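You operate a simulated robot arm through the tools that you are given. There is no shell and no other tool. Be economical: measure what you need, move in short steps, check, and stop when the job is done.

The job below is to be done with a simulated robot arm. You get a single attempt, and the scene is never put back.

Task
Redo the shelf screw that the controller shows as NOT OK.
Fine: reset key, dial to the value on the yellow card, one run on that screw alone; driver back in its holder, dial off.
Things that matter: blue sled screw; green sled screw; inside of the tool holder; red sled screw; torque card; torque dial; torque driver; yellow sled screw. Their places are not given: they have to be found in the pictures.

The check looks at the end state, three seconds after you hand in, the way a careful person would. Anything else that was tipped, shoved, dropped, spilled or broken makes it a failure.

Robot
A 7-joint arm with a two-finger parallel gripper, fixed in place. Base frame: the origin is at the foot of the arm, x ahead of it, y to its left, z up; the work surface is at about z = 802. Units: mm, degrees, N and s.
With the tool pointing down near the work surface it reaches from about 240 to 680 mm from the base axis. Its first joint turns from -66.0 to 66.0 degrees. Payload 2.4 kg.
The TCP is the grasp point between the finger pads, 30 mm short of the fingertips. In the tool frame z runs along the fingers and y along their closing line. Largest opening 94 mm; finger width 28, thickness 10; the body of the gripper, 50 by 96 mm, starts 55 mm behind the TCP.
Orientation is told as [roll, pitch, yaw] about the base's x, y, z axes, in that order, counted from this pose: with the fingers straight down and closing along the base's y, the tool's x points along the base's -x, its y along +y and its z along -z.

Tools
- The arm moves only by the tool send_rows. Its argument "rows" is a list of rows, each an object of numbers (a shift or turn left out is 0, a gripper value left out holds the last): "tx", "ty", "tz": the shift along the tool's x, y, z in mm; "ax", "ay", "az": the turn, a rotation vector about the tool's x, y, z in degrees; "claw": the gripper command, from -1 (fully open) to 1 (shut), values between in proportion. In form: [{"tx": .., "ty": .., "tz": .., "ax": .., "ay": .., "az": .., "claw": ..}, ...]. A call has 1 to 10 rows; each row shifts and turns the commanded pose from where the row before left it, along the tool's axes as they then stand. Rows are played at 5 a second. More than 50 mm and 8.6 degrees between two rows, or a gripper value outside its range, and nothing of the call is played. Where a pose cannot be reached the arm comes as near as it can. A force on the tool above 60 N (or 10 N above the force at the start of the call, whichever is more), or a blocked arm, ends the call early, and 0.2 s more pass. The fingers move at their own pace (about 153 mm/s each) and stop on an object; they squeeze with about 31 N. The grip force told is the motor's: it shows also when the fingers shut on nothing. Time passes only in rows, and 0.2 s behind the last, so rows that do not move let the fingers close. It gives the time, the measured TCP pose, the force on the tool (base axes), the opening and the grip force at its end, in the units of the frame above (readings bear some noise), with the torque about the TCP (base axes, N m) and any sound that the robot's microphone picked up.
- Cameras (640 x 400 px; columns grow to the right, rows downward): "scene" is fixed at [55.7, 493.5, 1449]; the picture's right is [-0.53, -0.85, 0.00], its down [-0.44, 0.27, -0.86] and it looks along [0.73, -0.45, -0.52] (base axes); focal length 313 px, centre (320, 200). "wrist" rides on the gripper at [76, 14, -102] in the tool frame; the picture's right is [-0.18, 0.98, 0.00], its down [-0.75, -0.14, -0.64] and it looks along [-0.63, -0.12, 0.77] (tool axes); focal length 243 px, centre (320, 200).
- camera(camera): a new picture of that camera. No time passes.
- measure_at(camera, pixels): for up to 12 pixels [column, row] of the newest picture of that camera ("zoom" is the newest enlarged one), the place [x, y, z] in the base frame of the surface seen there, good to about 2 mm. No time passes.
- close_up(camera, box): a new picture of the part [left, top, right, bottom] of that camera's present view, enlarged. No time passes.
- job_done(): hands the job in; it is judged then, once.

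Go step by step. Measure first, check grasps and placings, and put right what went wrong. The budget is 80 turns and 38 pictures, counting those below and the enlarged ones. Unless the task says otherwise, let go and move clear before handing in, and close with one line.

The tools are called after "Call:" by a JSON object that holds its "name" and its "arguments". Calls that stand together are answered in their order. send_rows: Moves the arm, as the interface text tells. Its arguments: {"type":"object","properties":{"rows":{"type":"array","items":{"type":"object","properties":{"tx":{"type":"number"},"ty":{"type":"number"},"tz":{"type":"number"},"ax":{"type":"number"},"ay":{"type":"number"},"az":{"type":"number"},"claw":{"type":"number"}}}}},"required":["rows"]} The other tools are called the same way: camera (camera) takes a picture; measure_at (camera, pixels) gives the place of the surface under pixels of a picture; close_up (camera, box) takes an enlarged picture of a part of a camera's view; job_done () hands the job in.

At the start:

```text
clock: 0.0
position: [473.2, 35.1, 1211.3]
tcp_rot: [0.0, 0.0, 0.1]
wrist_force: [0.1, -0.8, 0.4]
wrist_torque: [0.05, -0.01, -0.03]
finger_gap: 94.0
finger_force: 0.0
```

scene: 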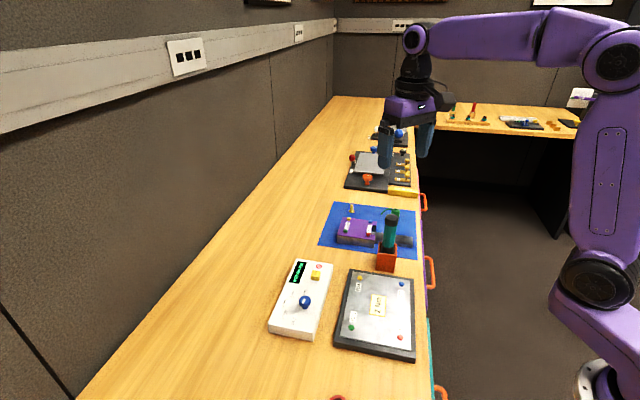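
wrist: 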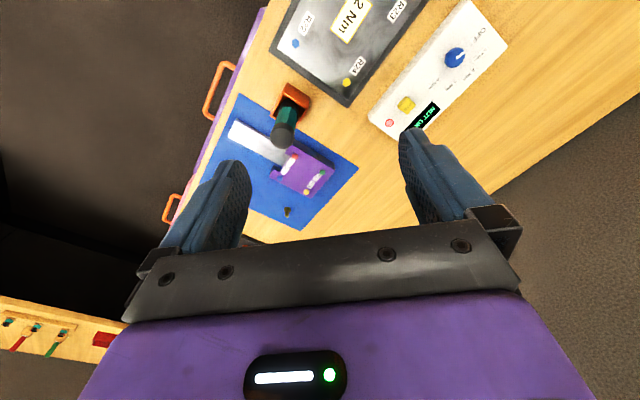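

The pictures show a controller (white box with dial), a sled with four coloured screws and a card, and the driver in an orange holder. I look closer at these.

Call:
{"name": "close_up", "arguments": {"camera": "scene", "box": [260, 250, 420, 350]}}

Call:
{"name": "close_up", "arguments": {"camera": "wrist", "box": [260, 0, 520, 160]}}

Call:
{"name": "close_up", "arguments": {"camera": "scene", "box": [310, 190, 440, 280]}}

```text
4.00 times, centred on (340, 300) of scene
```

zoom: 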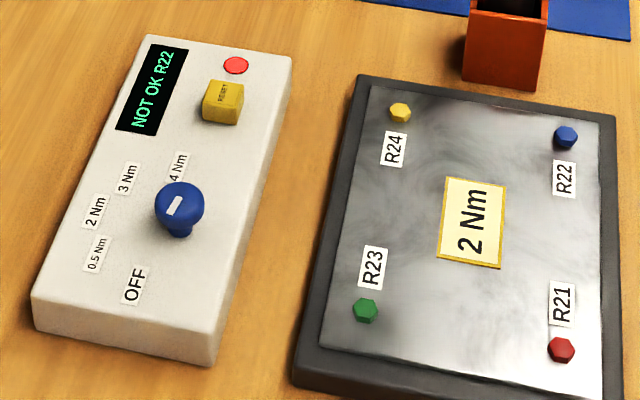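

```text
2.46 times, centred on (390, 80) of wrist
```

zoom: 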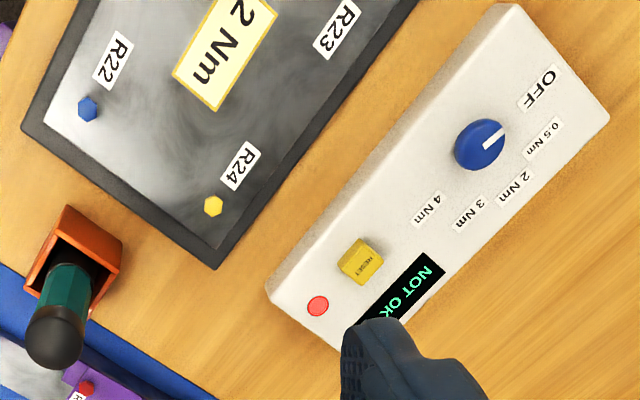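

```text
4.44 times, centred on (375, 235) of scene
```

zoom: 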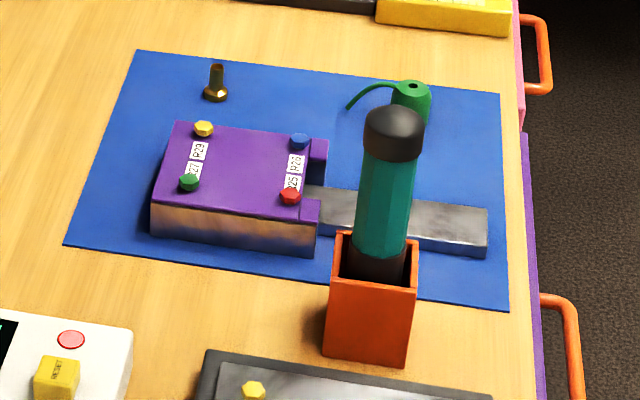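

The display reads NOT OK R22, which is the blue screw on the dark plate, and the card says 2 Nm. I now measure the key points.

Call:
{"name": "measure_at", "arguments": {"camera": "scene", "pixels": [[401.5, 284], [360, 278], [400, 337.5], [351, 327.5], [303, 297.5], [315.5, 272], [293, 321], [284, 313.5], [284, 303], [292, 294.5], [304.5, 291.5], [378, 305]]}}

Call:
{"name": "measure_at", "arguments": {"camera": "zoom", "pixels": [[393, 115], [393, 145], [385, 180], [380, 240], [378, 270], [335, 235], [416, 245], [330, 330], [405, 362], [375, 310], [345, 265], [410, 235]]}}

Call:
{"name": "close_up", "arguments": {"camera": "scene", "box": [350, 200, 430, 280]}}

Call:
{"name": "close_up", "arguments": {"camera": "scene", "box": [270, 255, 340, 305]}}

```text
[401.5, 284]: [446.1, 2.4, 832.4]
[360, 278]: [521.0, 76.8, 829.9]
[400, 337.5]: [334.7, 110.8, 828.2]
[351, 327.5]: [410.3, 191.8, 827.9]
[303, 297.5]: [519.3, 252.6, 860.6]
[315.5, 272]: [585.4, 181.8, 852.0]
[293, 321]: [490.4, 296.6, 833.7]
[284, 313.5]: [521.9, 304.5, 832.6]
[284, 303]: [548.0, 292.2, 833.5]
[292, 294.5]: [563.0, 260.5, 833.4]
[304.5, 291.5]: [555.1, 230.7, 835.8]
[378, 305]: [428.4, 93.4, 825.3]
```

```text
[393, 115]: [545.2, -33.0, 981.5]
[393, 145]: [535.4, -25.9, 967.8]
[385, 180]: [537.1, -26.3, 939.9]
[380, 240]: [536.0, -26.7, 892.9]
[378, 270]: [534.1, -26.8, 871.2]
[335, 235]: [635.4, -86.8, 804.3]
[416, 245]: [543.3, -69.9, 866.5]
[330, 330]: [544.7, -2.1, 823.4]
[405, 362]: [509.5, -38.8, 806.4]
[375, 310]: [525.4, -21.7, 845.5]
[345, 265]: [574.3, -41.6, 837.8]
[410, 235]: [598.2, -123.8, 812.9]
```

```text
5.00 times, centred on (390, 240) of scene
```

zoom: 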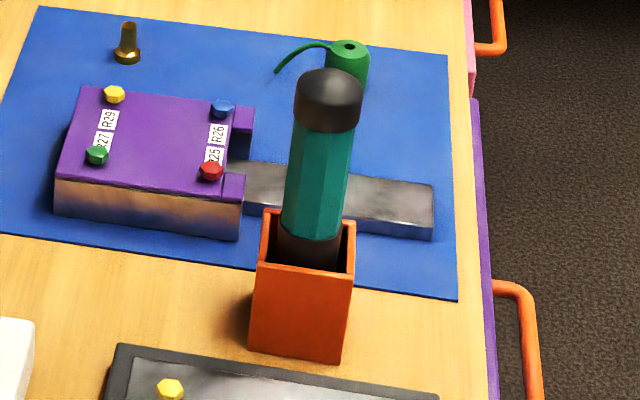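

```text
8.00 times, centred on (305, 280) of scene
```

zoom: 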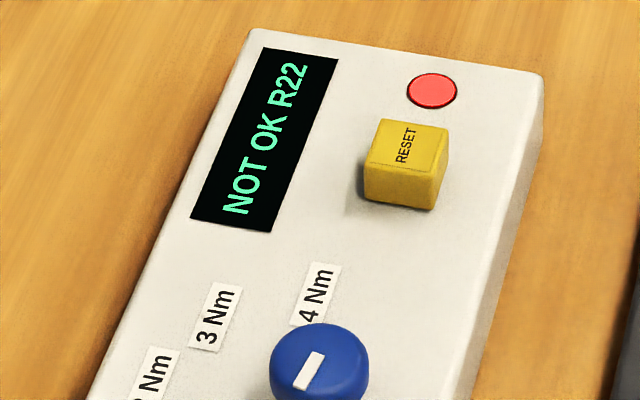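

I refine the key and knob positions on the newest zoom.

Call:
{"name": "measure_at", "arguments": {"camera": "zoom", "pixels": [[386, 124], [444, 132], [434, 165], [372, 160], [408, 146], [400, 195], [320, 335], [308, 370], [285, 365], [355, 365], [432, 90], [500, 200]]}}

Call:
{"name": "send_rows", "arguments": {"rows": [{"claw": 1, "tx": -28, "ty": 36, "tz": 20}, {"tx": -28, "ty": 37, "tz": 20}, {"tx": -28, "ty": 37, "tz": 20}, {"tx": -28, "ty": 37, "tz": 20}, {"tz": 45}, {"tz": 45}, {"tz": 45}, {"tz": 30}]}}

Call:
{"name": "camera", "arguments": {"camera": "wrist"}}

```text
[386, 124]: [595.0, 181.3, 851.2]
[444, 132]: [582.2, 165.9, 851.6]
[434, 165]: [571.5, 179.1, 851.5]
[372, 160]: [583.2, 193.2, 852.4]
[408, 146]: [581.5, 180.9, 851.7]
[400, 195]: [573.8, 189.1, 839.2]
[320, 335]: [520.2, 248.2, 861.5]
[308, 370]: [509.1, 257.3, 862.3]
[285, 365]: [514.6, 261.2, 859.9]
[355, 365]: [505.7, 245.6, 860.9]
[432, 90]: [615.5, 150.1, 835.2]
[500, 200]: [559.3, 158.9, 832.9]
```

```text
refused: row 2 steps farther than a row can; nothing moved
```

```text
30 pictures are left
```

wrist: 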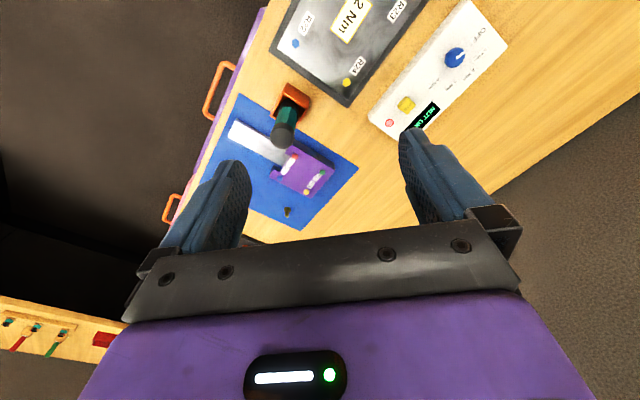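

The step was too long, so I use smaller ones. The key's centre is about (583, 180, 851.5).

Call:
{"name": "send_rows", "arguments": {"rows": [{"claw": 1, "tx": -27.5, "ty": 36, "tz": 15}, {"tx": -27.5, "ty": 36, "tz": 15}, {"tx": -27.5, "ty": 36, "tz": 15}, {"tx": -27.5, "ty": 37, "tz": 15}, {"tz": 48}, {"tz": 48}, {"tz": 48}, {"tz": 48}, {"tz": 48}, {"tz": 0}]}}

Call:
{"name": "camera", "arguments": {"camera": "wrist"}}

```text
clock: 2.2
position: [586.4, 179.1, 910.0]
tcp_rot: [-0.1, 0.0, 0.0]
wrist_force: [0.2, 0.5, 0.1]
wrist_torque: [0.01, -0.01, 0.0]
finger_gap: 0.0
finger_force: 30.6
```

```text
29 pictures are left
```

wrist: 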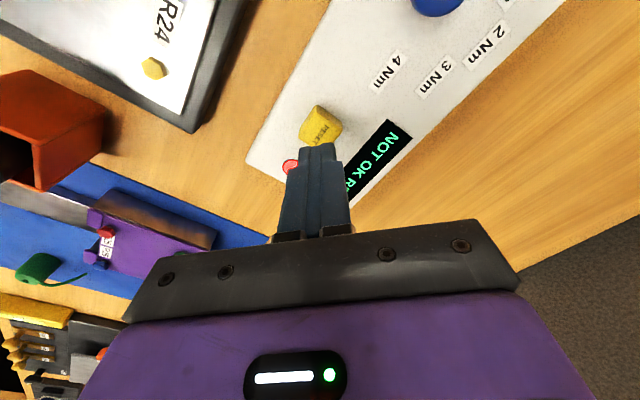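

The tips sit at z≈880, just above the key. I press down in small steps.

Call:
{"name": "send_rows", "arguments": {"rows": [{"tx": 4, "tz": 15}, {"tz": 10}, {"tz": 2}, {"tz": 2}, {"tz": 1}]}}

Call:
{"name": "camera", "arguments": {"camera": "wrist"}}

```text
clock: 3.4
position: [579.4, 179.5, 881.2]
tcp_rot: [0.0, 0.0, 0.0]
wrist_force: [-0.4, 0.4, 1.1]
wrist_torque: [0.02, 0.05, 0.04]
finger_gap: 0.1
finger_force: 31.1
```

```text
28 pictures are left
```

wrist: 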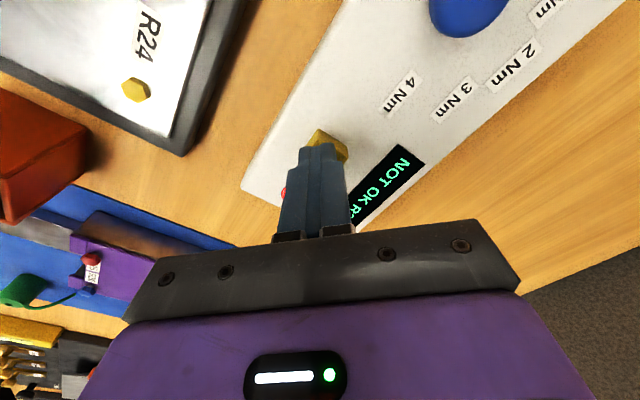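

There is barely any contact yet, so I press a bit further.

Call:
{"name": "send_rows", "arguments": {"rows": [{"tz": 1.5}, {"tz": 1.5}, {"tz": 1.5}]}}

```text
clock: 4.2
position: [579.5, 179.5, 876.3]
tcp_rot: [0.0, 0.0, 0.1]
wrist_force: [-1.8, -1.8, 5.7]
wrist_torque: [-0.04, 0.03, 0.04]
finger_gap: 0.1
finger_force: 31.0
heard: click
```

A click was heard, so the key went down. I raise and look at the display.

Call:
{"name": "send_rows", "arguments": {"rows": [{"tz": -10}, {"tz": -30}, {"tz": -30}]}}

Call:
{"name": "close_up", "arguments": {"camera": "scene", "box": [260, 250, 340, 340]}}

```text
clock: 5.0
position: [578.8, 177.1, 945.9]
tcp_rot: [0.0, -0.1, 0.0]
wrist_force: [0.4, 0.1, -0.7]
wrist_torque: [-0.03, 0.01, 0.02]
finger_gap: 0.1
finger_force: 30.7
```

```text
4.44 times, centred on (300, 295) of scene
```

zoom: 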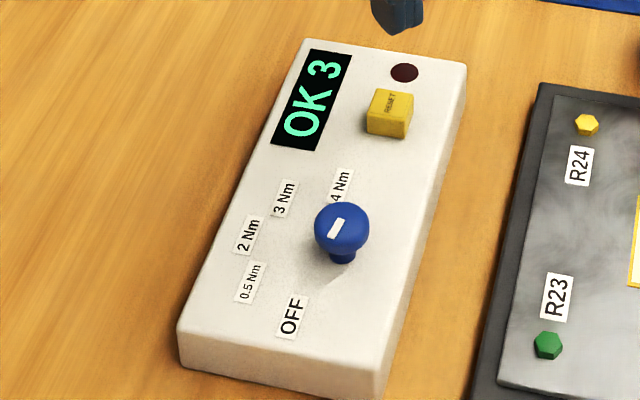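

The reset worked: the display reads "OK 3" and the lamp is dark. I now measure the knob carefully.

Call:
{"name": "close_up", "arguments": {"camera": "scene", "box": [280, 285, 328, 315]}}

```text
13.33 times, centred on (304, 300) of scene
```

zoom: 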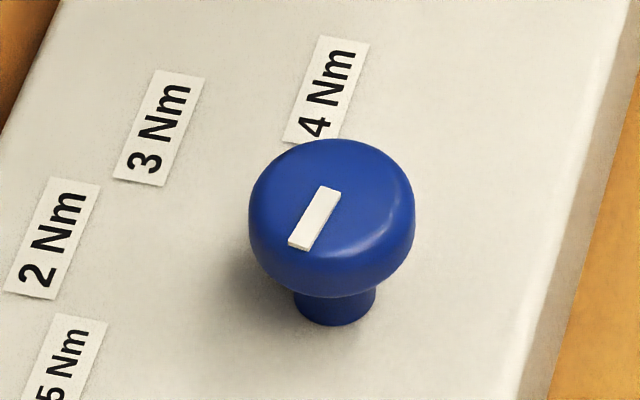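

Call:
{"name": "measure_at", "arguments": {"camera": "zoom", "pixels": [[328, 192], [300, 243], [330, 145], [258, 195], [405, 195], [330, 255], [330, 200], [330, 280], [335, 320], [298, 310], [372, 310], [330, 310]]}}

```text
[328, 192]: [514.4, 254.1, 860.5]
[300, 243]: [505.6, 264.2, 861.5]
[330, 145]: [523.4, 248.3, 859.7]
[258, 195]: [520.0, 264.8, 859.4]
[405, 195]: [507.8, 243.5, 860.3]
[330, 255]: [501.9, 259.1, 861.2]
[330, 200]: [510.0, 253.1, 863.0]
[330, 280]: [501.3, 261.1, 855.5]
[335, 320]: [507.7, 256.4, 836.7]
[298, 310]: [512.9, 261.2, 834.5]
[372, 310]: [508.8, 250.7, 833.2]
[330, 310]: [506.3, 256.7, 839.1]
```

The knob's axis is at about (513.5, 254.5), with its mark at OFF (~125°); 2 Nm is about 75° clockwise. I go above it with the gripper part open and pre-turned.

Call:
{"name": "send_rows", "arguments": {"rows": [{"claw": 0, "tx": 33, "ty": 37}, {"tx": 32.7, "ty": 37.4}, {"az": -8}, {"az": -8}, {"az": -8}, {"az": -8}, {"az": -8}, {}]}}

Call:
{"name": "camera", "arguments": {"camera": "wrist"}}

```text
clock: 6.8
position: [515.1, 253.2, 945.9]
tcp_rot: [-0.1, 0.0, 40.2]
wrist_force: [0.8, -0.6, 0.5]
wrist_torque: [-0.02, 0.0, 0.0]
finger_gap: 47.1
finger_force: 0.0
```

```text
25 pictures are left
```

wrist: 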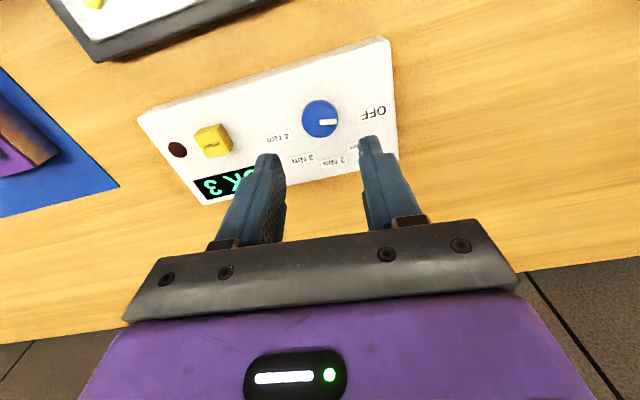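

I descend to tip height ~841 around the knob, then close.

Call:
{"name": "send_rows", "arguments": {"rows": [{"tz": 40}, {"tz": 25}, {"tz": 10}, {}]}}

Call:
{"name": "camera", "arguments": {"camera": "wrist"}}

```text
clock: 7.8
position: [513.6, 252.9, 870.0]
tcp_rot: [-0.1, 0.0, 40.1]
wrist_force: [-0.6, 0.2, -0.1]
wrist_torque: [-0.03, 0.0, 0.01]
finger_gap: 46.8
finger_force: 0.1
```

```text
24 pictures are left
```

wrist: 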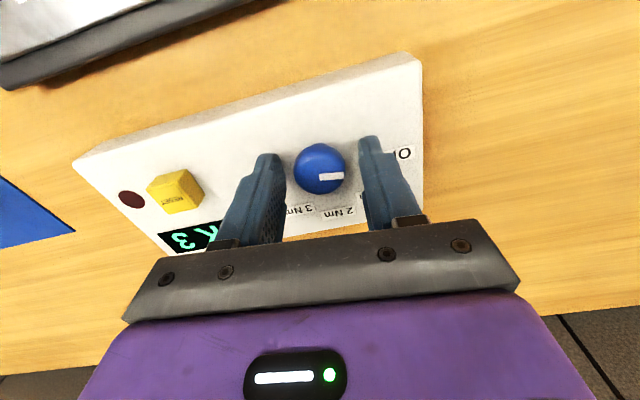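

I check the knob's centring with a wrist measurement.

Call:
{"name": "measure_at", "arguments": {"camera": "wrist", "pixels": [[319, 168], [319, 147], [319, 188], [297, 168], [341, 165], [322, 177], [341, 177], [319, 158]]}}

```text
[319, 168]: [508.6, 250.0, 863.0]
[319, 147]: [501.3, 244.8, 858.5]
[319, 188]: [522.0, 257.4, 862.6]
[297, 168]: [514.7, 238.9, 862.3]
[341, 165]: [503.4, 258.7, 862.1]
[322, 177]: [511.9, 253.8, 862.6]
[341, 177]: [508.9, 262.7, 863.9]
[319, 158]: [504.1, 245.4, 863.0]
```

The knob's centre (~512, 252) agrees with the TCP within 2 mm. I close, then turn by 75° in all.

Call:
{"name": "send_rows", "arguments": {"rows": [{"claw": 1}, {}, {}]}}

```text
clock: 8.6
position: [514.8, 253.8, 871.8]
tcp_rot: [0.0, 0.0, 40.0]
wrist_force: [1.5, 0.5, -4.5]
wrist_torque: [0.1, -0.21, -0.06]
finger_gap: 29.4
finger_force: 45.7
```

Call:
{"name": "send_rows", "arguments": {"rows": [{"az": 7.6}, {"az": 7.6}, {"az": 7.6}, {"az": 7.6}, {"az": 7.6}, {"az": 7.6}, {"az": 7.6}, {"az": 7.6}, {"az": 7.6}, {"az": 7.6}]}}

Call:
{"name": "close_up", "arguments": {"camera": "scene", "box": [260, 260, 340, 340]}}

Call:
{"name": "camera", "arguments": {"camera": "wrist"}}

```text
clock: 10.8
position: [514.2, 252.7, 870.4]
tcp_rot: [0.0, 0.1, -36.2]
wrist_force: [7.8, -9.7, -5.7]
wrist_torque: [-0.78, -1.11, -0.02]
finger_gap: 29.3
finger_force: 45.0
```

```text
5.00 times, centred on (300, 300) of scene
```

zoom: 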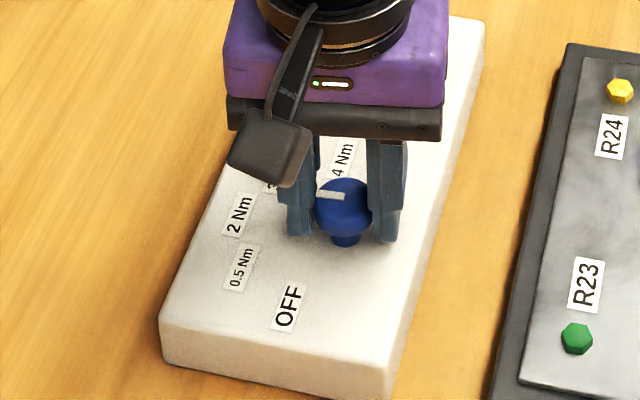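

```text
22 pictures are left
```

wrist: 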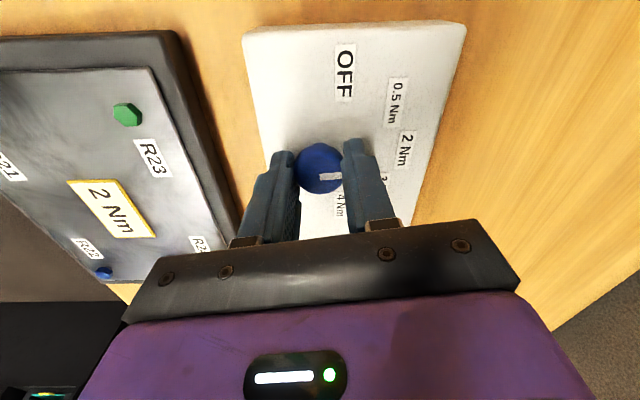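

The knob turned with the fingers. I release, rise and check where the mark points.

Call:
{"name": "send_rows", "arguments": {"rows": [{"claw": 0}, {}, {"tz": -40}, {"tz": -40}, {"tz": -40, "tx": 20}]}}

Call:
{"name": "camera", "arguments": {"camera": "wrist"}}

Call:
{"name": "close_up", "arguments": {"camera": "scene", "box": [270, 280, 334, 330]}}

```text
clock: 12.0
position: [495.2, 265.1, 995.8]
tcp_rot: [-0.1, 0.0, -36.0]
wrist_force: [-0.1, 0.6, 0.2]
wrist_torque: [-0.01, -0.03, -0.02]
finger_gap: 46.6
finger_force: 0.2
```

```text
21 pictures are left
```

wrist: 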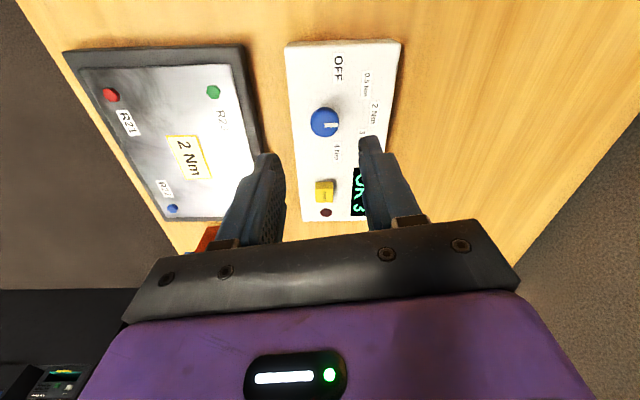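

```text
8.00 times, centred on (302, 305) of scene
```

zoom: 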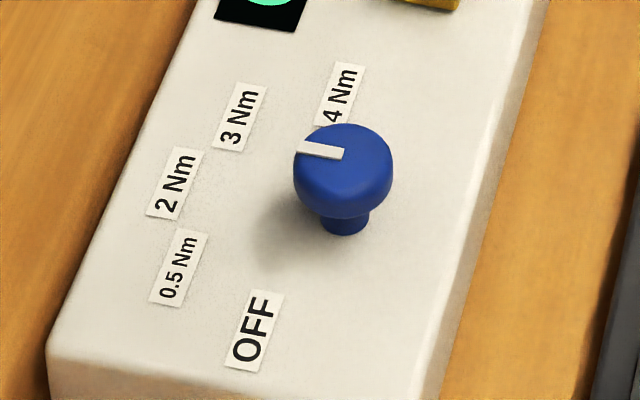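

Call:
{"name": "measure_at", "arguments": {"camera": "zoom", "pixels": [[300, 149], [340, 153], [345, 126], [298, 165], [390, 160], [345, 190], [175, 185], [240, 118], [178, 268], [255, 330], [340, 95]]}}

Call:
{"name": "close_up", "arguments": {"camera": "wrist", "box": [280, 40, 408, 170]}}

```text
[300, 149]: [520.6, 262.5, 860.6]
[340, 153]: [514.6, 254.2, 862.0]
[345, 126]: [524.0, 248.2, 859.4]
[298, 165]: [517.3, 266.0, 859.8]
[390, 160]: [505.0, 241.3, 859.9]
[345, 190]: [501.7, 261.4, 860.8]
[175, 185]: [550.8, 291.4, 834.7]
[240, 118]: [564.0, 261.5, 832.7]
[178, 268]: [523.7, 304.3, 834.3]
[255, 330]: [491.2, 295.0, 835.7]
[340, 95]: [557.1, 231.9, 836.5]
```

```text
3.08 times, centred on (344, 105) of wrist
```

zoom: 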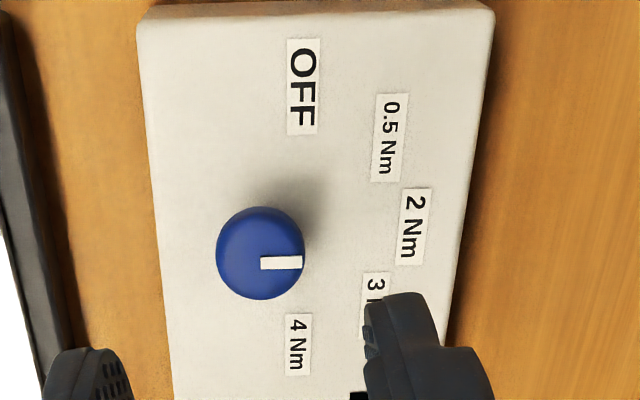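

The mark points at 2 Nm (about 45–50°, with the label at 45°). Now the driver: I rise, turn back to yaw 0 and move above the holder.

Call:
{"name": "send_rows", "arguments": {"rows": [{"tz": -42, "az": -7.2}, {"tz": -42, "az": -7.2}, {"az": -7.2}, {"az": -7.2}, {"az": -7.2}, {}]}}

Call:
{"name": "send_rows", "arguments": {"rows": [{"ty": -46, "claw": -0.2}, {"ty": -46}, {"ty": -46}, {"ty": -46}, {"ty": -46}, {"ty": -46}, {"tx": -23}, {"tx": 0}]}}

Call:
{"name": "camera", "arguments": {"camera": "wrist"}}

```text
clock: 13.4
position: [498.6, 266.5, 1076.1]
tcp_rot: [0.1, 0.0, 0.2]
wrist_force: [0.3, 0.7, 0.6]
wrist_torque: [-0.01, -0.01, 0.0]
finger_gap: 47.0
finger_force: 0.0
```

```text
clock: 15.2
position: [517.8, -11.5, 1077.4]
tcp_rot: [0.0, 0.0, 0.0]
wrist_force: [-1.0, 0.7, 0.3]
wrist_torque: [0.01, 0.04, 0.0]
finger_gap: 56.4
finger_force: 0.0
```

```text
18 pictures are left
```

wrist: 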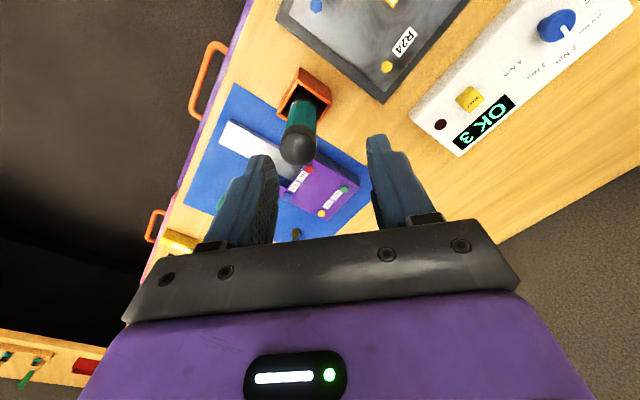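

Call:
{"name": "measure_at", "arguments": {"camera": "wrist", "pixels": [[297, 147], [297, 158], [280, 147], [314, 147], [297, 134], [300, 118], [301, 104], [298, 70], [330, 95], [279, 113], [321, 119], [297, 165]]}}

Call:
{"name": "close_up", "arguments": {"camera": "wrist", "box": [250, 50, 350, 180]}}

```text
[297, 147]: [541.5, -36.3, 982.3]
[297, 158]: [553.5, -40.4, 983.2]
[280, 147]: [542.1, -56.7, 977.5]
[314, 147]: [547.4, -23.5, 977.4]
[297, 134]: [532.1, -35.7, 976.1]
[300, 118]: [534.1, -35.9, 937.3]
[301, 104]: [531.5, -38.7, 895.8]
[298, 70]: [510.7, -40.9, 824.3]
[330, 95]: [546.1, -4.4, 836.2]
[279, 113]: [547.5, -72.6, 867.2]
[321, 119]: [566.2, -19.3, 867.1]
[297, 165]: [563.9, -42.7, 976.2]
```

```text
3.08 times, centred on (300, 115) of wrist
```

zoom: 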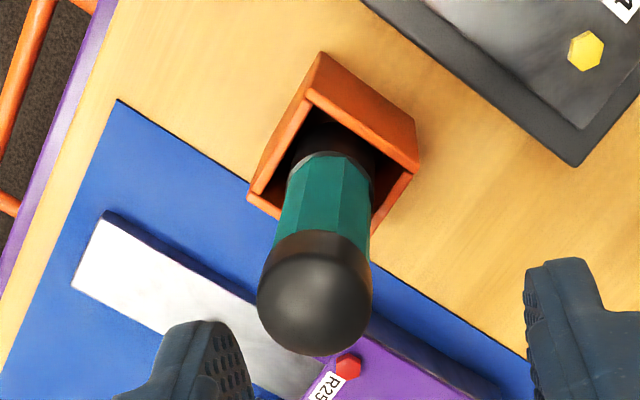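

The driver's axis is at about (548, -38), its cap top at 982 and the holder's rim at 867. I go over it, open wider, and descend partway for a check.

Call:
{"name": "send_rows", "arguments": {"rows": [{"tx": -30, "ty": -26.5, "claw": -0.6}, {"tz": 20}, {"tz": 0}]}}

Call:
{"name": "camera", "arguments": {"camera": "wrist"}}

```text
clock: 16.0
position: [549.6, -38.0, 1057.0]
tcp_rot: [-0.1, 0.0, 0.1]
wrist_force: [1.1, -0.4, 0.8]
wrist_torque: [-0.01, 0.0, 0.04]
finger_gap: 75.3
finger_force: 0.0
```

```text
16 pictures are left
```

wrist: 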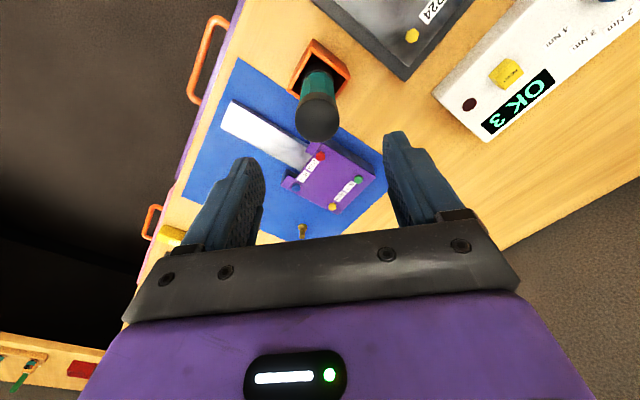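

The cap is centred between the fingers (317, 118). I descend to TCP z≈936 and close.

Call:
{"name": "send_rows", "arguments": {"rows": [{"tz": 40}, {"tz": 40}, {"tz": 25}, {"tz": 15}, {}, {"claw": 1}, {}, {}]}}

Call:
{"name": "camera", "arguments": {"camera": "wrist"}}

```text
clock: 17.8
position: [551.3, -36.9, 933.5]
tcp_rot: [0.0, 0.0, 0.1]
wrist_force: [0.2, -0.9, 0.6]
wrist_torque: [0.01, 0.02, -0.04]
finger_gap: 34.6
finger_force: 31.0
```

```text
15 pictures are left
```

wrist: 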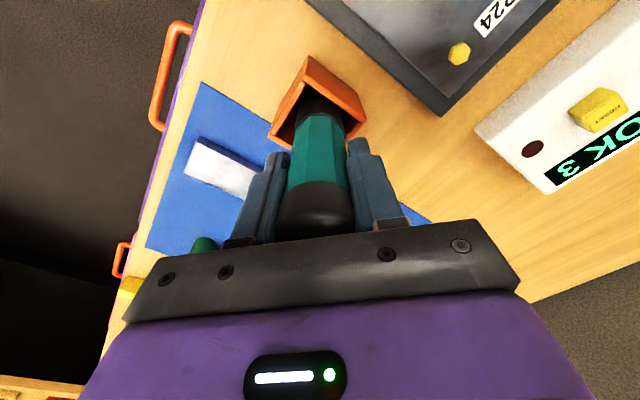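

The handle is gripped (34.6 mm). I lift straight up.

Call:
{"name": "send_rows", "arguments": {"rows": [{"tz": -10}, {"tz": -20}, {"tz": -30}, {"tz": -35}, {"tz": -35}, {}]}}

Call:
{"name": "close_up", "arguments": {"camera": "scene", "box": [350, 150, 450, 290]}}

```text
clock: 19.2
position: [551.9, -36.0, 1063.9]
tcp_rot: [0.1, 0.0, 0.1]
wrist_force: [0.2, 0.3, -2.9]
wrist_torque: [0.01, -0.01, 0.0]
finger_gap: 34.4
finger_force: 31.7
```

```text
2.86 times, centred on (400, 220) of scene
```

zoom: 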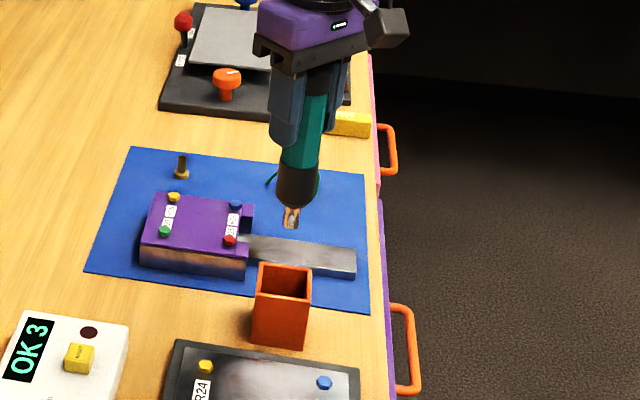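

I measure the bit tip and the screw.

Call:
{"name": "measure_at", "arguments": {"camera": "zoom", "pixels": [[291, 224], [292, 215], [292, 205], [297, 185], [305, 140], [324, 382], [324, 386], [206, 365], [260, 265], [310, 272], [303, 348], [284, 262]]}}

Call:
{"name": "camera", "arguments": {"camera": "wrist"}}

```text
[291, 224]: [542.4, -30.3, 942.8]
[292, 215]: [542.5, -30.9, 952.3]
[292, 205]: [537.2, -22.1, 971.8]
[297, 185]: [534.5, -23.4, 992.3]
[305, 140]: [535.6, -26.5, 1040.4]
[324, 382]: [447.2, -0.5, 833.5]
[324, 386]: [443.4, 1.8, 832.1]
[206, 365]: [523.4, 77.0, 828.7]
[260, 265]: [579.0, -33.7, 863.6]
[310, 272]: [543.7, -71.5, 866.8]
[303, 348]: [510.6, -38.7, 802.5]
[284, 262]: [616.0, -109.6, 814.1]
```

```text
13 pictures are left
```

wrist: 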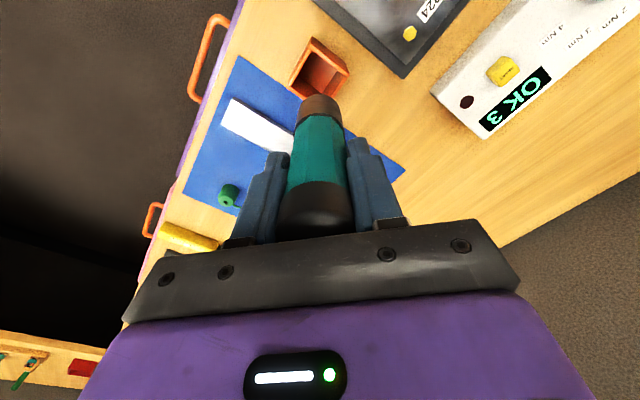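

The tip is about 123 mm below the TCP and the driver hangs vertical. I move over the blue screw R22 and hover with the tip some 25 mm above it.

Call:
{"name": "send_rows", "arguments": {"rows": [{"tx": 40, "ty": 12}, {"tx": 40, "ty": 12}, {"tx": 20, "ty": 11}, {"tz": 40}, {"tz": 38}, {}, {}]}}

Call:
{"name": "close_up", "arguments": {"camera": "scene", "box": [360, 240, 440, 300]}}

Call:
{"name": "camera", "arguments": {"camera": "wrist"}}

```text
clock: 20.8
position: [451.2, -2.7, 984.4]
tcp_rot: [0.0, 0.0, 0.0]
wrist_force: [-0.1, 0.5, -3.0]
wrist_torque: [-0.03, -0.02, -0.01]
finger_gap: 34.5
finger_force: 31.1
```

```text
6.67 times, centred on (400, 270) of scene
```

zoom: 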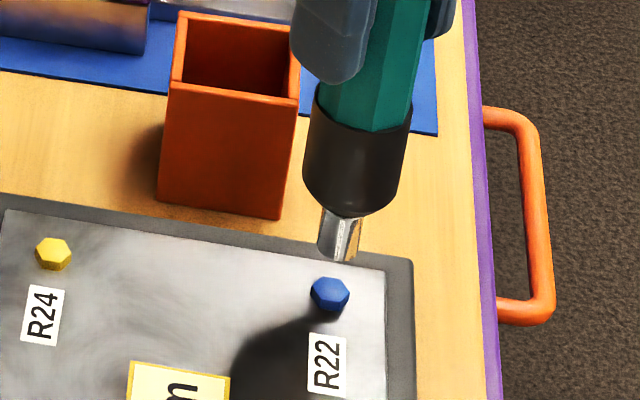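

```text
11 pictures are left
```

wrist: 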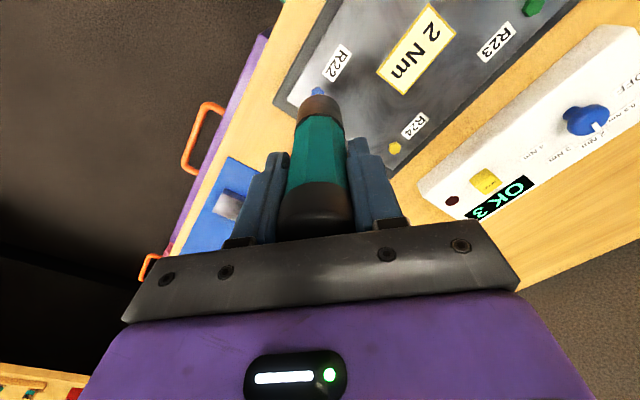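

Call:
{"name": "measure_at", "arguments": {"camera": "zoom", "pixels": [[326, 256], [342, 260], [336, 258], [340, 245], [340, 230], [330, 288], [330, 280], [315, 290], [346, 290], [330, 297], [353, 190], [353, 150]]}}

```text
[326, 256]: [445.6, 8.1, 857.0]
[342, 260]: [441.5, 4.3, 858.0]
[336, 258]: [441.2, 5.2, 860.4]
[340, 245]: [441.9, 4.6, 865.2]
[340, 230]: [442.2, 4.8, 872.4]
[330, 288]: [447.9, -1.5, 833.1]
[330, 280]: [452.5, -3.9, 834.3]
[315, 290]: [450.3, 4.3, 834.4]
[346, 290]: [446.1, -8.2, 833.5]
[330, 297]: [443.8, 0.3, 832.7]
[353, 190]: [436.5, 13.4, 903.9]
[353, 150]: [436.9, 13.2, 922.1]
```

Screw R22 is at about (448, -2, 833.5) and the tip at about (448, 0.4, 857). I nudge −2 mm in y, lower by 16 mm and look again.

Call:
{"name": "send_rows", "arguments": {"rows": [{"ty": -2}, {"tz": 8}, {"tz": 8}, {}, {}]}}

Call:
{"name": "close_up", "arguments": {"camera": "scene", "box": [380, 262, 420, 292]}}

```text
clock: 22.0
position: [450.9, -4.0, 969.9]
tcp_rot: [0.0, 0.1, -0.1]
wrist_force: [-0.7, -0.1, -3.9]
wrist_torque: [0.0, 0.0, 0.01]
finger_gap: 34.5
finger_force: 31.4
```

```text
13.33 times, centred on (400, 277) of scene
```

zoom: 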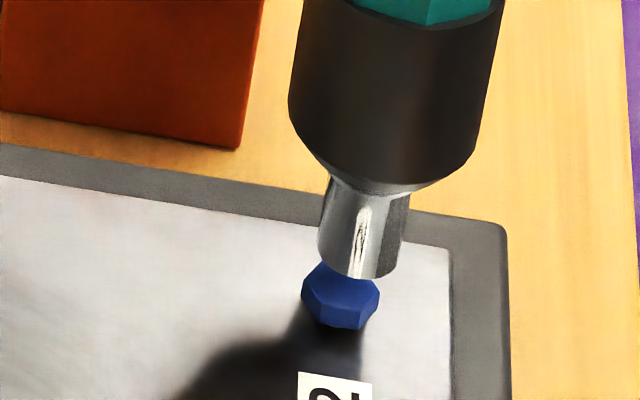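

Call:
{"name": "measure_at", "arguments": {"camera": "zoom", "pixels": [[355, 272], [325, 258], [355, 240], [397, 258], [340, 295], [318, 293], [372, 293], [340, 305], [340, 285], [340, 325], [330, 275]]}}

```text
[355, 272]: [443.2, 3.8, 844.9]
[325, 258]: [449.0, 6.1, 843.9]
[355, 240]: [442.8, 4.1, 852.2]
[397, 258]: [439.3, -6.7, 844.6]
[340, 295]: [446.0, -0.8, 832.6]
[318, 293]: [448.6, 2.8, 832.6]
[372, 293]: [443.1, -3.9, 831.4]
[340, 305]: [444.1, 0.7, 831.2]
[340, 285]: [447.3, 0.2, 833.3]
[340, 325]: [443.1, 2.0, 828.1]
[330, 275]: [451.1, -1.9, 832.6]
```

The tip seems 2–4 mm nearer the camera than the screw's centre. I shift a little (+x), lower 5 mm and re-check.

Call:
{"name": "send_rows", "arguments": {"rows": [{"tx": -2}, {"tz": 5}, {}, {}]}}

Call:
{"name": "close_up", "arguments": {"camera": "scene", "box": [380, 262, 420, 292]}}

```text
clock: 23.0
position: [451.7, -4.5, 965.9]
tcp_rot: [0.0, 0.1, 0.0]
wrist_force: [0.6, 0.0, -3.0]
wrist_torque: [-0.01, -0.01, -0.02]
finger_gap: 34.3
finger_force: 30.6
```

```text
13.33 times, centred on (400, 277) of scene
```

zoom: 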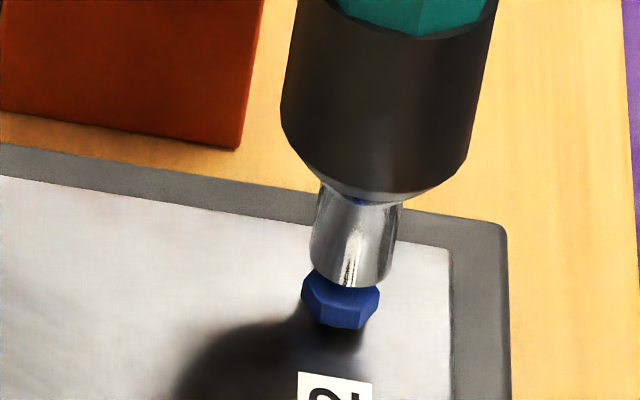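

Call:
{"name": "measure_at", "arguments": {"camera": "zoom", "pixels": [[350, 282], [345, 275], [345, 260], [325, 272], [380, 275], [340, 296], [340, 302], [330, 300], [355, 300], [310, 288]]}}

```text
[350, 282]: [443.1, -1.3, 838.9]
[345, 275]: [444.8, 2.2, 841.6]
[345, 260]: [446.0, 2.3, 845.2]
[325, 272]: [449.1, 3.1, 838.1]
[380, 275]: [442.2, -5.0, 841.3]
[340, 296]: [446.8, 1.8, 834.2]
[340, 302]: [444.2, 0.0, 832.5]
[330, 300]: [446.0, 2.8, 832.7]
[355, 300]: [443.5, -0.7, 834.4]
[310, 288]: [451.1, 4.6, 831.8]
```

The bit's front edge (444.5, 1) now matches the screw's front edge (444.2, 0), with about 5 mm gap. I go down gently.

Call:
{"name": "send_rows", "arguments": {"rows": [{"tx": -0.5, "ty": 0.5, "tz": 2}, {"tz": 2}, {"tz": 1}, {"tz": 1}, {}]}}

```text
clock: 24.2
position: [452.2, -2.8, 960.3]
tcp_rot: [0.0, 0.1, 0.0]
wrist_force: [0.7, 1.1, -3.5]
wrist_torque: [-0.01, -0.03, 0.02]
finger_gap: 34.2
finger_force: 31.2
```

Call:
{"name": "send_rows", "arguments": {"rows": [{"tz": 1}, {"tz": 1}, {"tz": 1}, {}]}}

```text
clock: 25.2
position: [453.8, -1.7, 957.4]
tcp_rot: [0.0, 0.0, 0.0]
wrist_force: [-7.4, 0.2, 21.6]
wrist_torque: [0.01, 1.05, -0.02]
finger_gap: 34.4
finger_force: 31.2
```

Contact (about 25 N). I hold and check the picture and display.

Call:
{"name": "send_rows", "arguments": {"rows": [{}, {}, {}, {}, {}]}}

Call:
{"name": "close_up", "arguments": {"camera": "scene", "box": [280, 240, 440, 340]}}

```text
clock: 26.4
position: [452.7, -3.9, 957.7]
tcp_rot: [0.1, 0.0, 0.0]
wrist_force: [-5.7, 0.0, 22.8]
wrist_torque: [-0.04, 0.76, 0.02]
finger_gap: 34.6
finger_force: 31.0
```

```text
4.00 times, centred on (360, 290) of scene
```

zoom: 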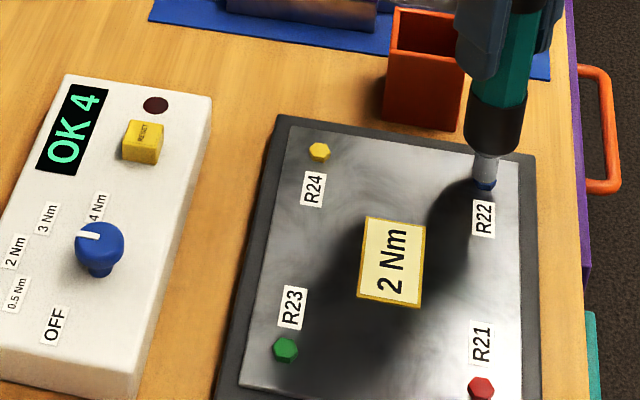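

The display reads "OK 4", so the run succeeded. I lift off straight away and go back above the holder.

Call:
{"name": "send_rows", "arguments": {"rows": [{"tz": -8}, {"tz": -30}, {"tz": -35}, {"tz": -35}, {"tx": -32.5, "ty": -11.2}, {"tx": -32.5, "ty": -11.2}, {"tx": -32.5, "ty": -11.1}, {}, {}]}}

Call:
{"name": "close_up", "arguments": {"camera": "scene", "box": [350, 180, 446, 276]}}

```text
clock: 28.4
position: [548.9, -40.0, 1067.8]
tcp_rot: [0.0, 0.0, 0.0]
wrist_force: [0.4, 0.4, -2.5]
wrist_torque: [0.01, 0.0, -0.02]
finger_gap: 34.4
finger_force: 31.1
```

```text
4.17 times, centred on (398, 228) of scene
```

zoom: 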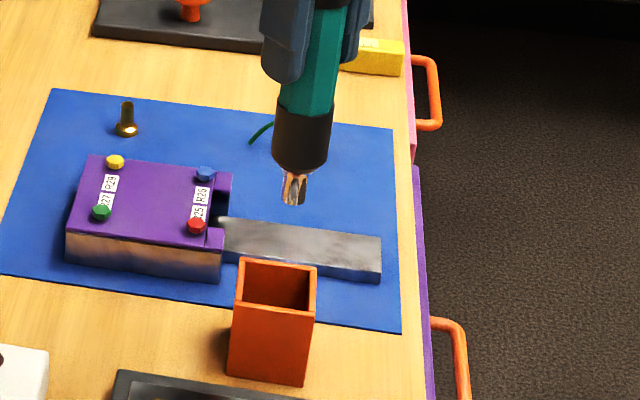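

I lower the driver back into the holder along the same line.

Call:
{"name": "send_rows", "arguments": {"rows": [{"tz": 30}, {"tz": 30}, {"tz": 20}, {"tz": 15}, {}]}}

```text
clock: 29.6
position: [552.6, -36.8, 971.9]
tcp_rot: [0.0, 0.1, 0.0]
wrist_force: [0.1, -0.6, -2.9]
wrist_torque: [0.02, -0.02, -0.01]
finger_gap: 34.7
finger_force: 30.4
```

Call:
{"name": "send_rows", "arguments": {"rows": [{"tz": 12}, {"tz": 12}, {"tz": 6}, {"tz": 3}, {}]}}

Call:
{"name": "close_up", "arguments": {"camera": "scene", "box": [350, 180, 446, 276]}}

```text
clock: 30.8
position: [551.1, -36.3, 937.1]
tcp_rot: [-0.1, 0.0, 0.0]
wrist_force: [0.8, 0.7, -3.5]
wrist_torque: [-0.01, -0.05, 0.01]
finger_gap: 34.6
finger_force: 31.0
```

```text
4.17 times, centred on (398, 228) of scene
```

zoom: 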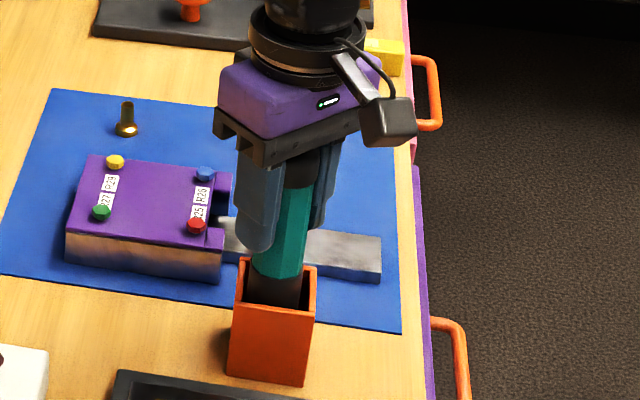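

The driver is inside the holder. I lower the last millimetres until it touches, then release.

Call:
{"name": "send_rows", "arguments": {"rows": [{"tz": 1}, {"tz": 1}, {}]}}

```text
clock: 31.6
position: [550.2, -38.5, 934.7]
tcp_rot: [-0.1, -0.1, 0.0]
wrist_force: [-0.1, 0.2, -2.4]
wrist_torque: [-0.03, 0.01, -0.01]
finger_gap: 34.2
finger_force: 30.9
```

Call:
{"name": "send_rows", "arguments": {"rows": [{"tz": 1}, {"tz": 1}, {}]}}

```text
clock: 32.4
position: [550.9, -36.2, 934.3]
tcp_rot: [-0.1, 0.0, 0.1]
wrist_force: [-0.1, 0.6, -2.5]
wrist_torque: [-0.02, 0.0, 0.01]
finger_gap: 34.3
finger_force: 31.2
```

Call:
{"name": "send_rows", "arguments": {"rows": [{"tz": 1}, {"tz": 1}, {}]}}

```text
clock: 33.2
position: [552.5, -38.0, 934.1]
tcp_rot: [0.0, -0.2, 0.2]
wrist_force: [-6.2, 1.3, 35.9]
wrist_torque: [0.18, 0.75, 0.04]
finger_gap: 34.5
finger_force: 30.6
```

The driver rests on the holder floor (36 N). I relieve the push, open modestly and rise.

Call:
{"name": "send_rows", "arguments": {"rows": [{"tz": -2}, {"claw": -0.4}, {}, {"tz": -40}, {"tz": -45}, {"tz": -45}, {}]}}

Call:
{"name": "camera", "arguments": {"camera": "scene"}}

```text
clock: 34.8
position: [549.0, -37.1, 1063.3]
tcp_rot: [0.1, 0.0, 0.1]
wrist_force: [0.6, 0.2, 0.2]
wrist_torque: [-0.01, 0.01, -0.01]
finger_gap: 65.9
finger_force: 0.0
```

```text
5 pictures are left
```

scene: 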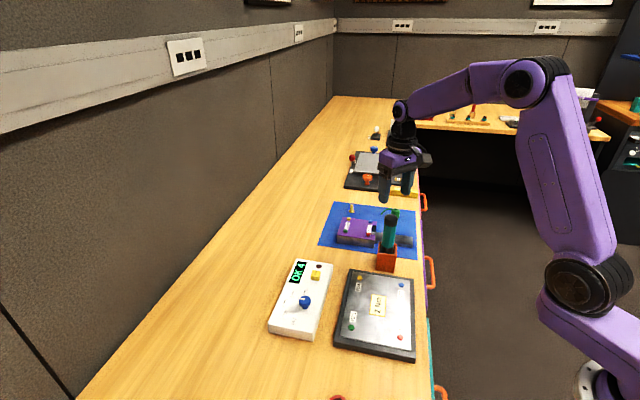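

The driver stands in its holder and the display shows OK 4. Now I return over the knob (gripper at yaw −36) to turn it to OFF.

Call:
{"name": "send_rows", "arguments": {"rows": [{"tx": 5, "ty": 42, "claw": 0}, {"tx": 5, "ty": 42}, {"tx": 5, "ty": 42}, {"tx": 5, "ty": 42}, {"tx": 5, "ty": 41}, {"tx": 6, "ty": 41}, {"tx": 6, "ty": 40}, {}]}}

Call:
{"name": "send_rows", "arguments": {"rows": [{"az": 7.2}, {"az": 7.2}, {"az": 7.2}, {"az": 7.2}, {"az": 7.2}, {"tz": 45}, {"tz": 45}, {"tz": 30}, {}]}}

Call:
{"name": "camera", "arguments": {"camera": "wrist"}}

```text
clock: 36.6
position: [513.7, 253.1, 1063.5]
tcp_rot: [0.0, -0.1, 0.0]
wrist_force: [0.3, 0.2, -0.6]
wrist_torque: [-0.03, 0.04, 0.02]
finger_gap: 46.9
finger_force: 0.0
```

```text
clock: 38.6
position: [514.3, 250.6, 941.7]
tcp_rot: [0.0, 0.0, -35.9]
wrist_force: [0.2, 0.3, -0.2]
wrist_torque: [0.0, -0.03, -0.03]
finger_gap: 46.8
finger_force: 0.0
```

```text
4 pictures are left
```

wrist: 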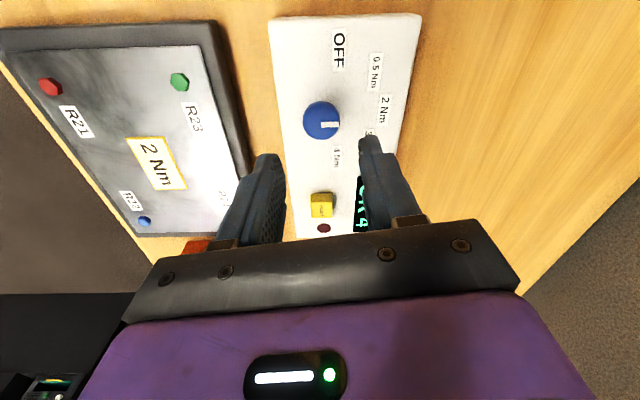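

The knob is centred (322, 120). I descend, close and turn it back 75°.

Call:
{"name": "send_rows", "arguments": {"rows": [{"tz": 40}, {"tz": 25}, {"tz": 6}, {}, {"claw": 1}, {}, {}]}}

Call:
{"name": "send_rows", "arguments": {"rows": [{"az": -7.6}, {"az": -7.6}, {"az": -7.6}, {"az": -7.6}, {"az": -7.6}, {"az": -7.6}, {"az": -7.6}, {"az": -7.6}, {"az": -7.6}, {"az": -7.6}]}}

Call:
{"name": "send_rows", "arguments": {"rows": [{"claw": 0}, {}, {"tz": -40}, {"tz": -40}, {"tz": -40}, {}]}}

Call:
{"name": "close_up", "arguments": {"camera": "scene", "box": [260, 250, 420, 350]}}

```text
clock: 40.2
position: [514.1, 251.5, 873.1]
tcp_rot: [0.1, -0.1, -36.0]
wrist_force: [10.2, 8.9, -11.1]
wrist_torque: [0.0, -0.64, 0.0]
finger_gap: 29.4
finger_force: 45.1
```

```text
clock: 42.4
position: [514.2, 254.0, 873.5]
tcp_rot: [0.0, -0.2, 40.2]
wrist_force: [8.2, 7.0, 3.8]
wrist_torque: [0.13, -0.05, -0.01]
finger_gap: 29.4
finger_force: 45.2
```

```text
clock: 43.8
position: [512.8, 250.6, 994.1]
tcp_rot: [0.0, 0.0, 40.0]
wrist_force: [-0.5, -0.3, 0.1]
wrist_torque: [0.01, -0.02, 0.03]
finger_gap: 47.1
finger_force: 0.0
```

```text
4.00 times, centred on (340, 300) of scene
```

zoom: 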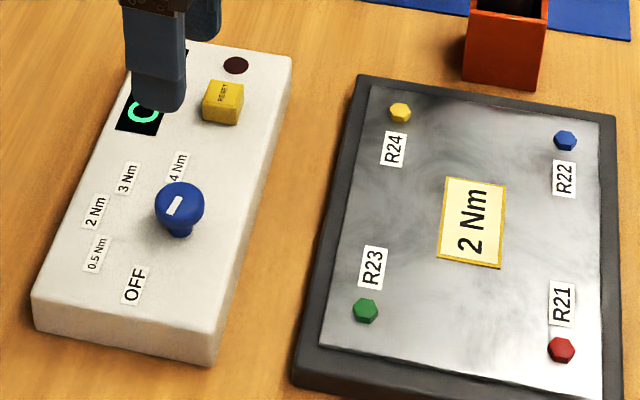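

The mark looks as it did at the start, at OFF. I rise clear and take a last look at the display and the driver.

Call:
{"name": "send_rows", "arguments": {"rows": [{"tz": -45}, {"tz": -45}, {"tz": -45}, {}]}}

Call:
{"name": "close_up", "arguments": {"camera": "scene", "box": [260, 190, 440, 350]}}

```text
clock: 44.8
position: [516.5, 248.5, 1125.9]
tcp_rot: [0.0, 0.1, 40.1]
wrist_force: [-0.4, -0.2, 0.5]
wrist_torque: [0.0, -0.02, 0.0]
finger_gap: 46.4
finger_force: 0.2
```

```text
2.50 times, centred on (350, 270) of scene
```

zoom: 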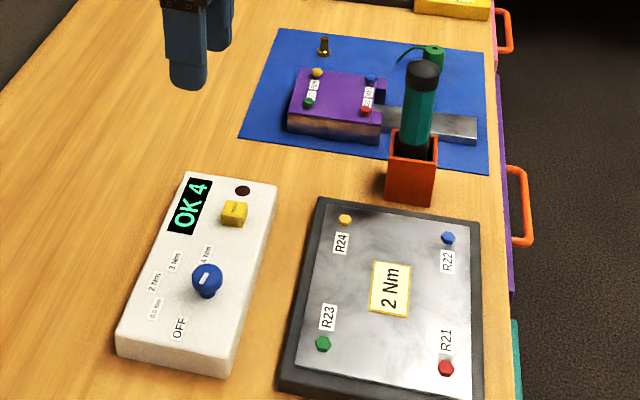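

The display reads OK 4, the driver is upright in its holder, the dial is at OFF and the gripper is clear, so I hand in.

Call:
{"name": "job_done", "arguments": {}}

```text
The job is handed in.
```

The NOT OK screw was R22 (blue): I reset the controller, ran that screw once at 2 Nm, and the display now reads OK 4, with the driver back in its holder and the dial at OFF.
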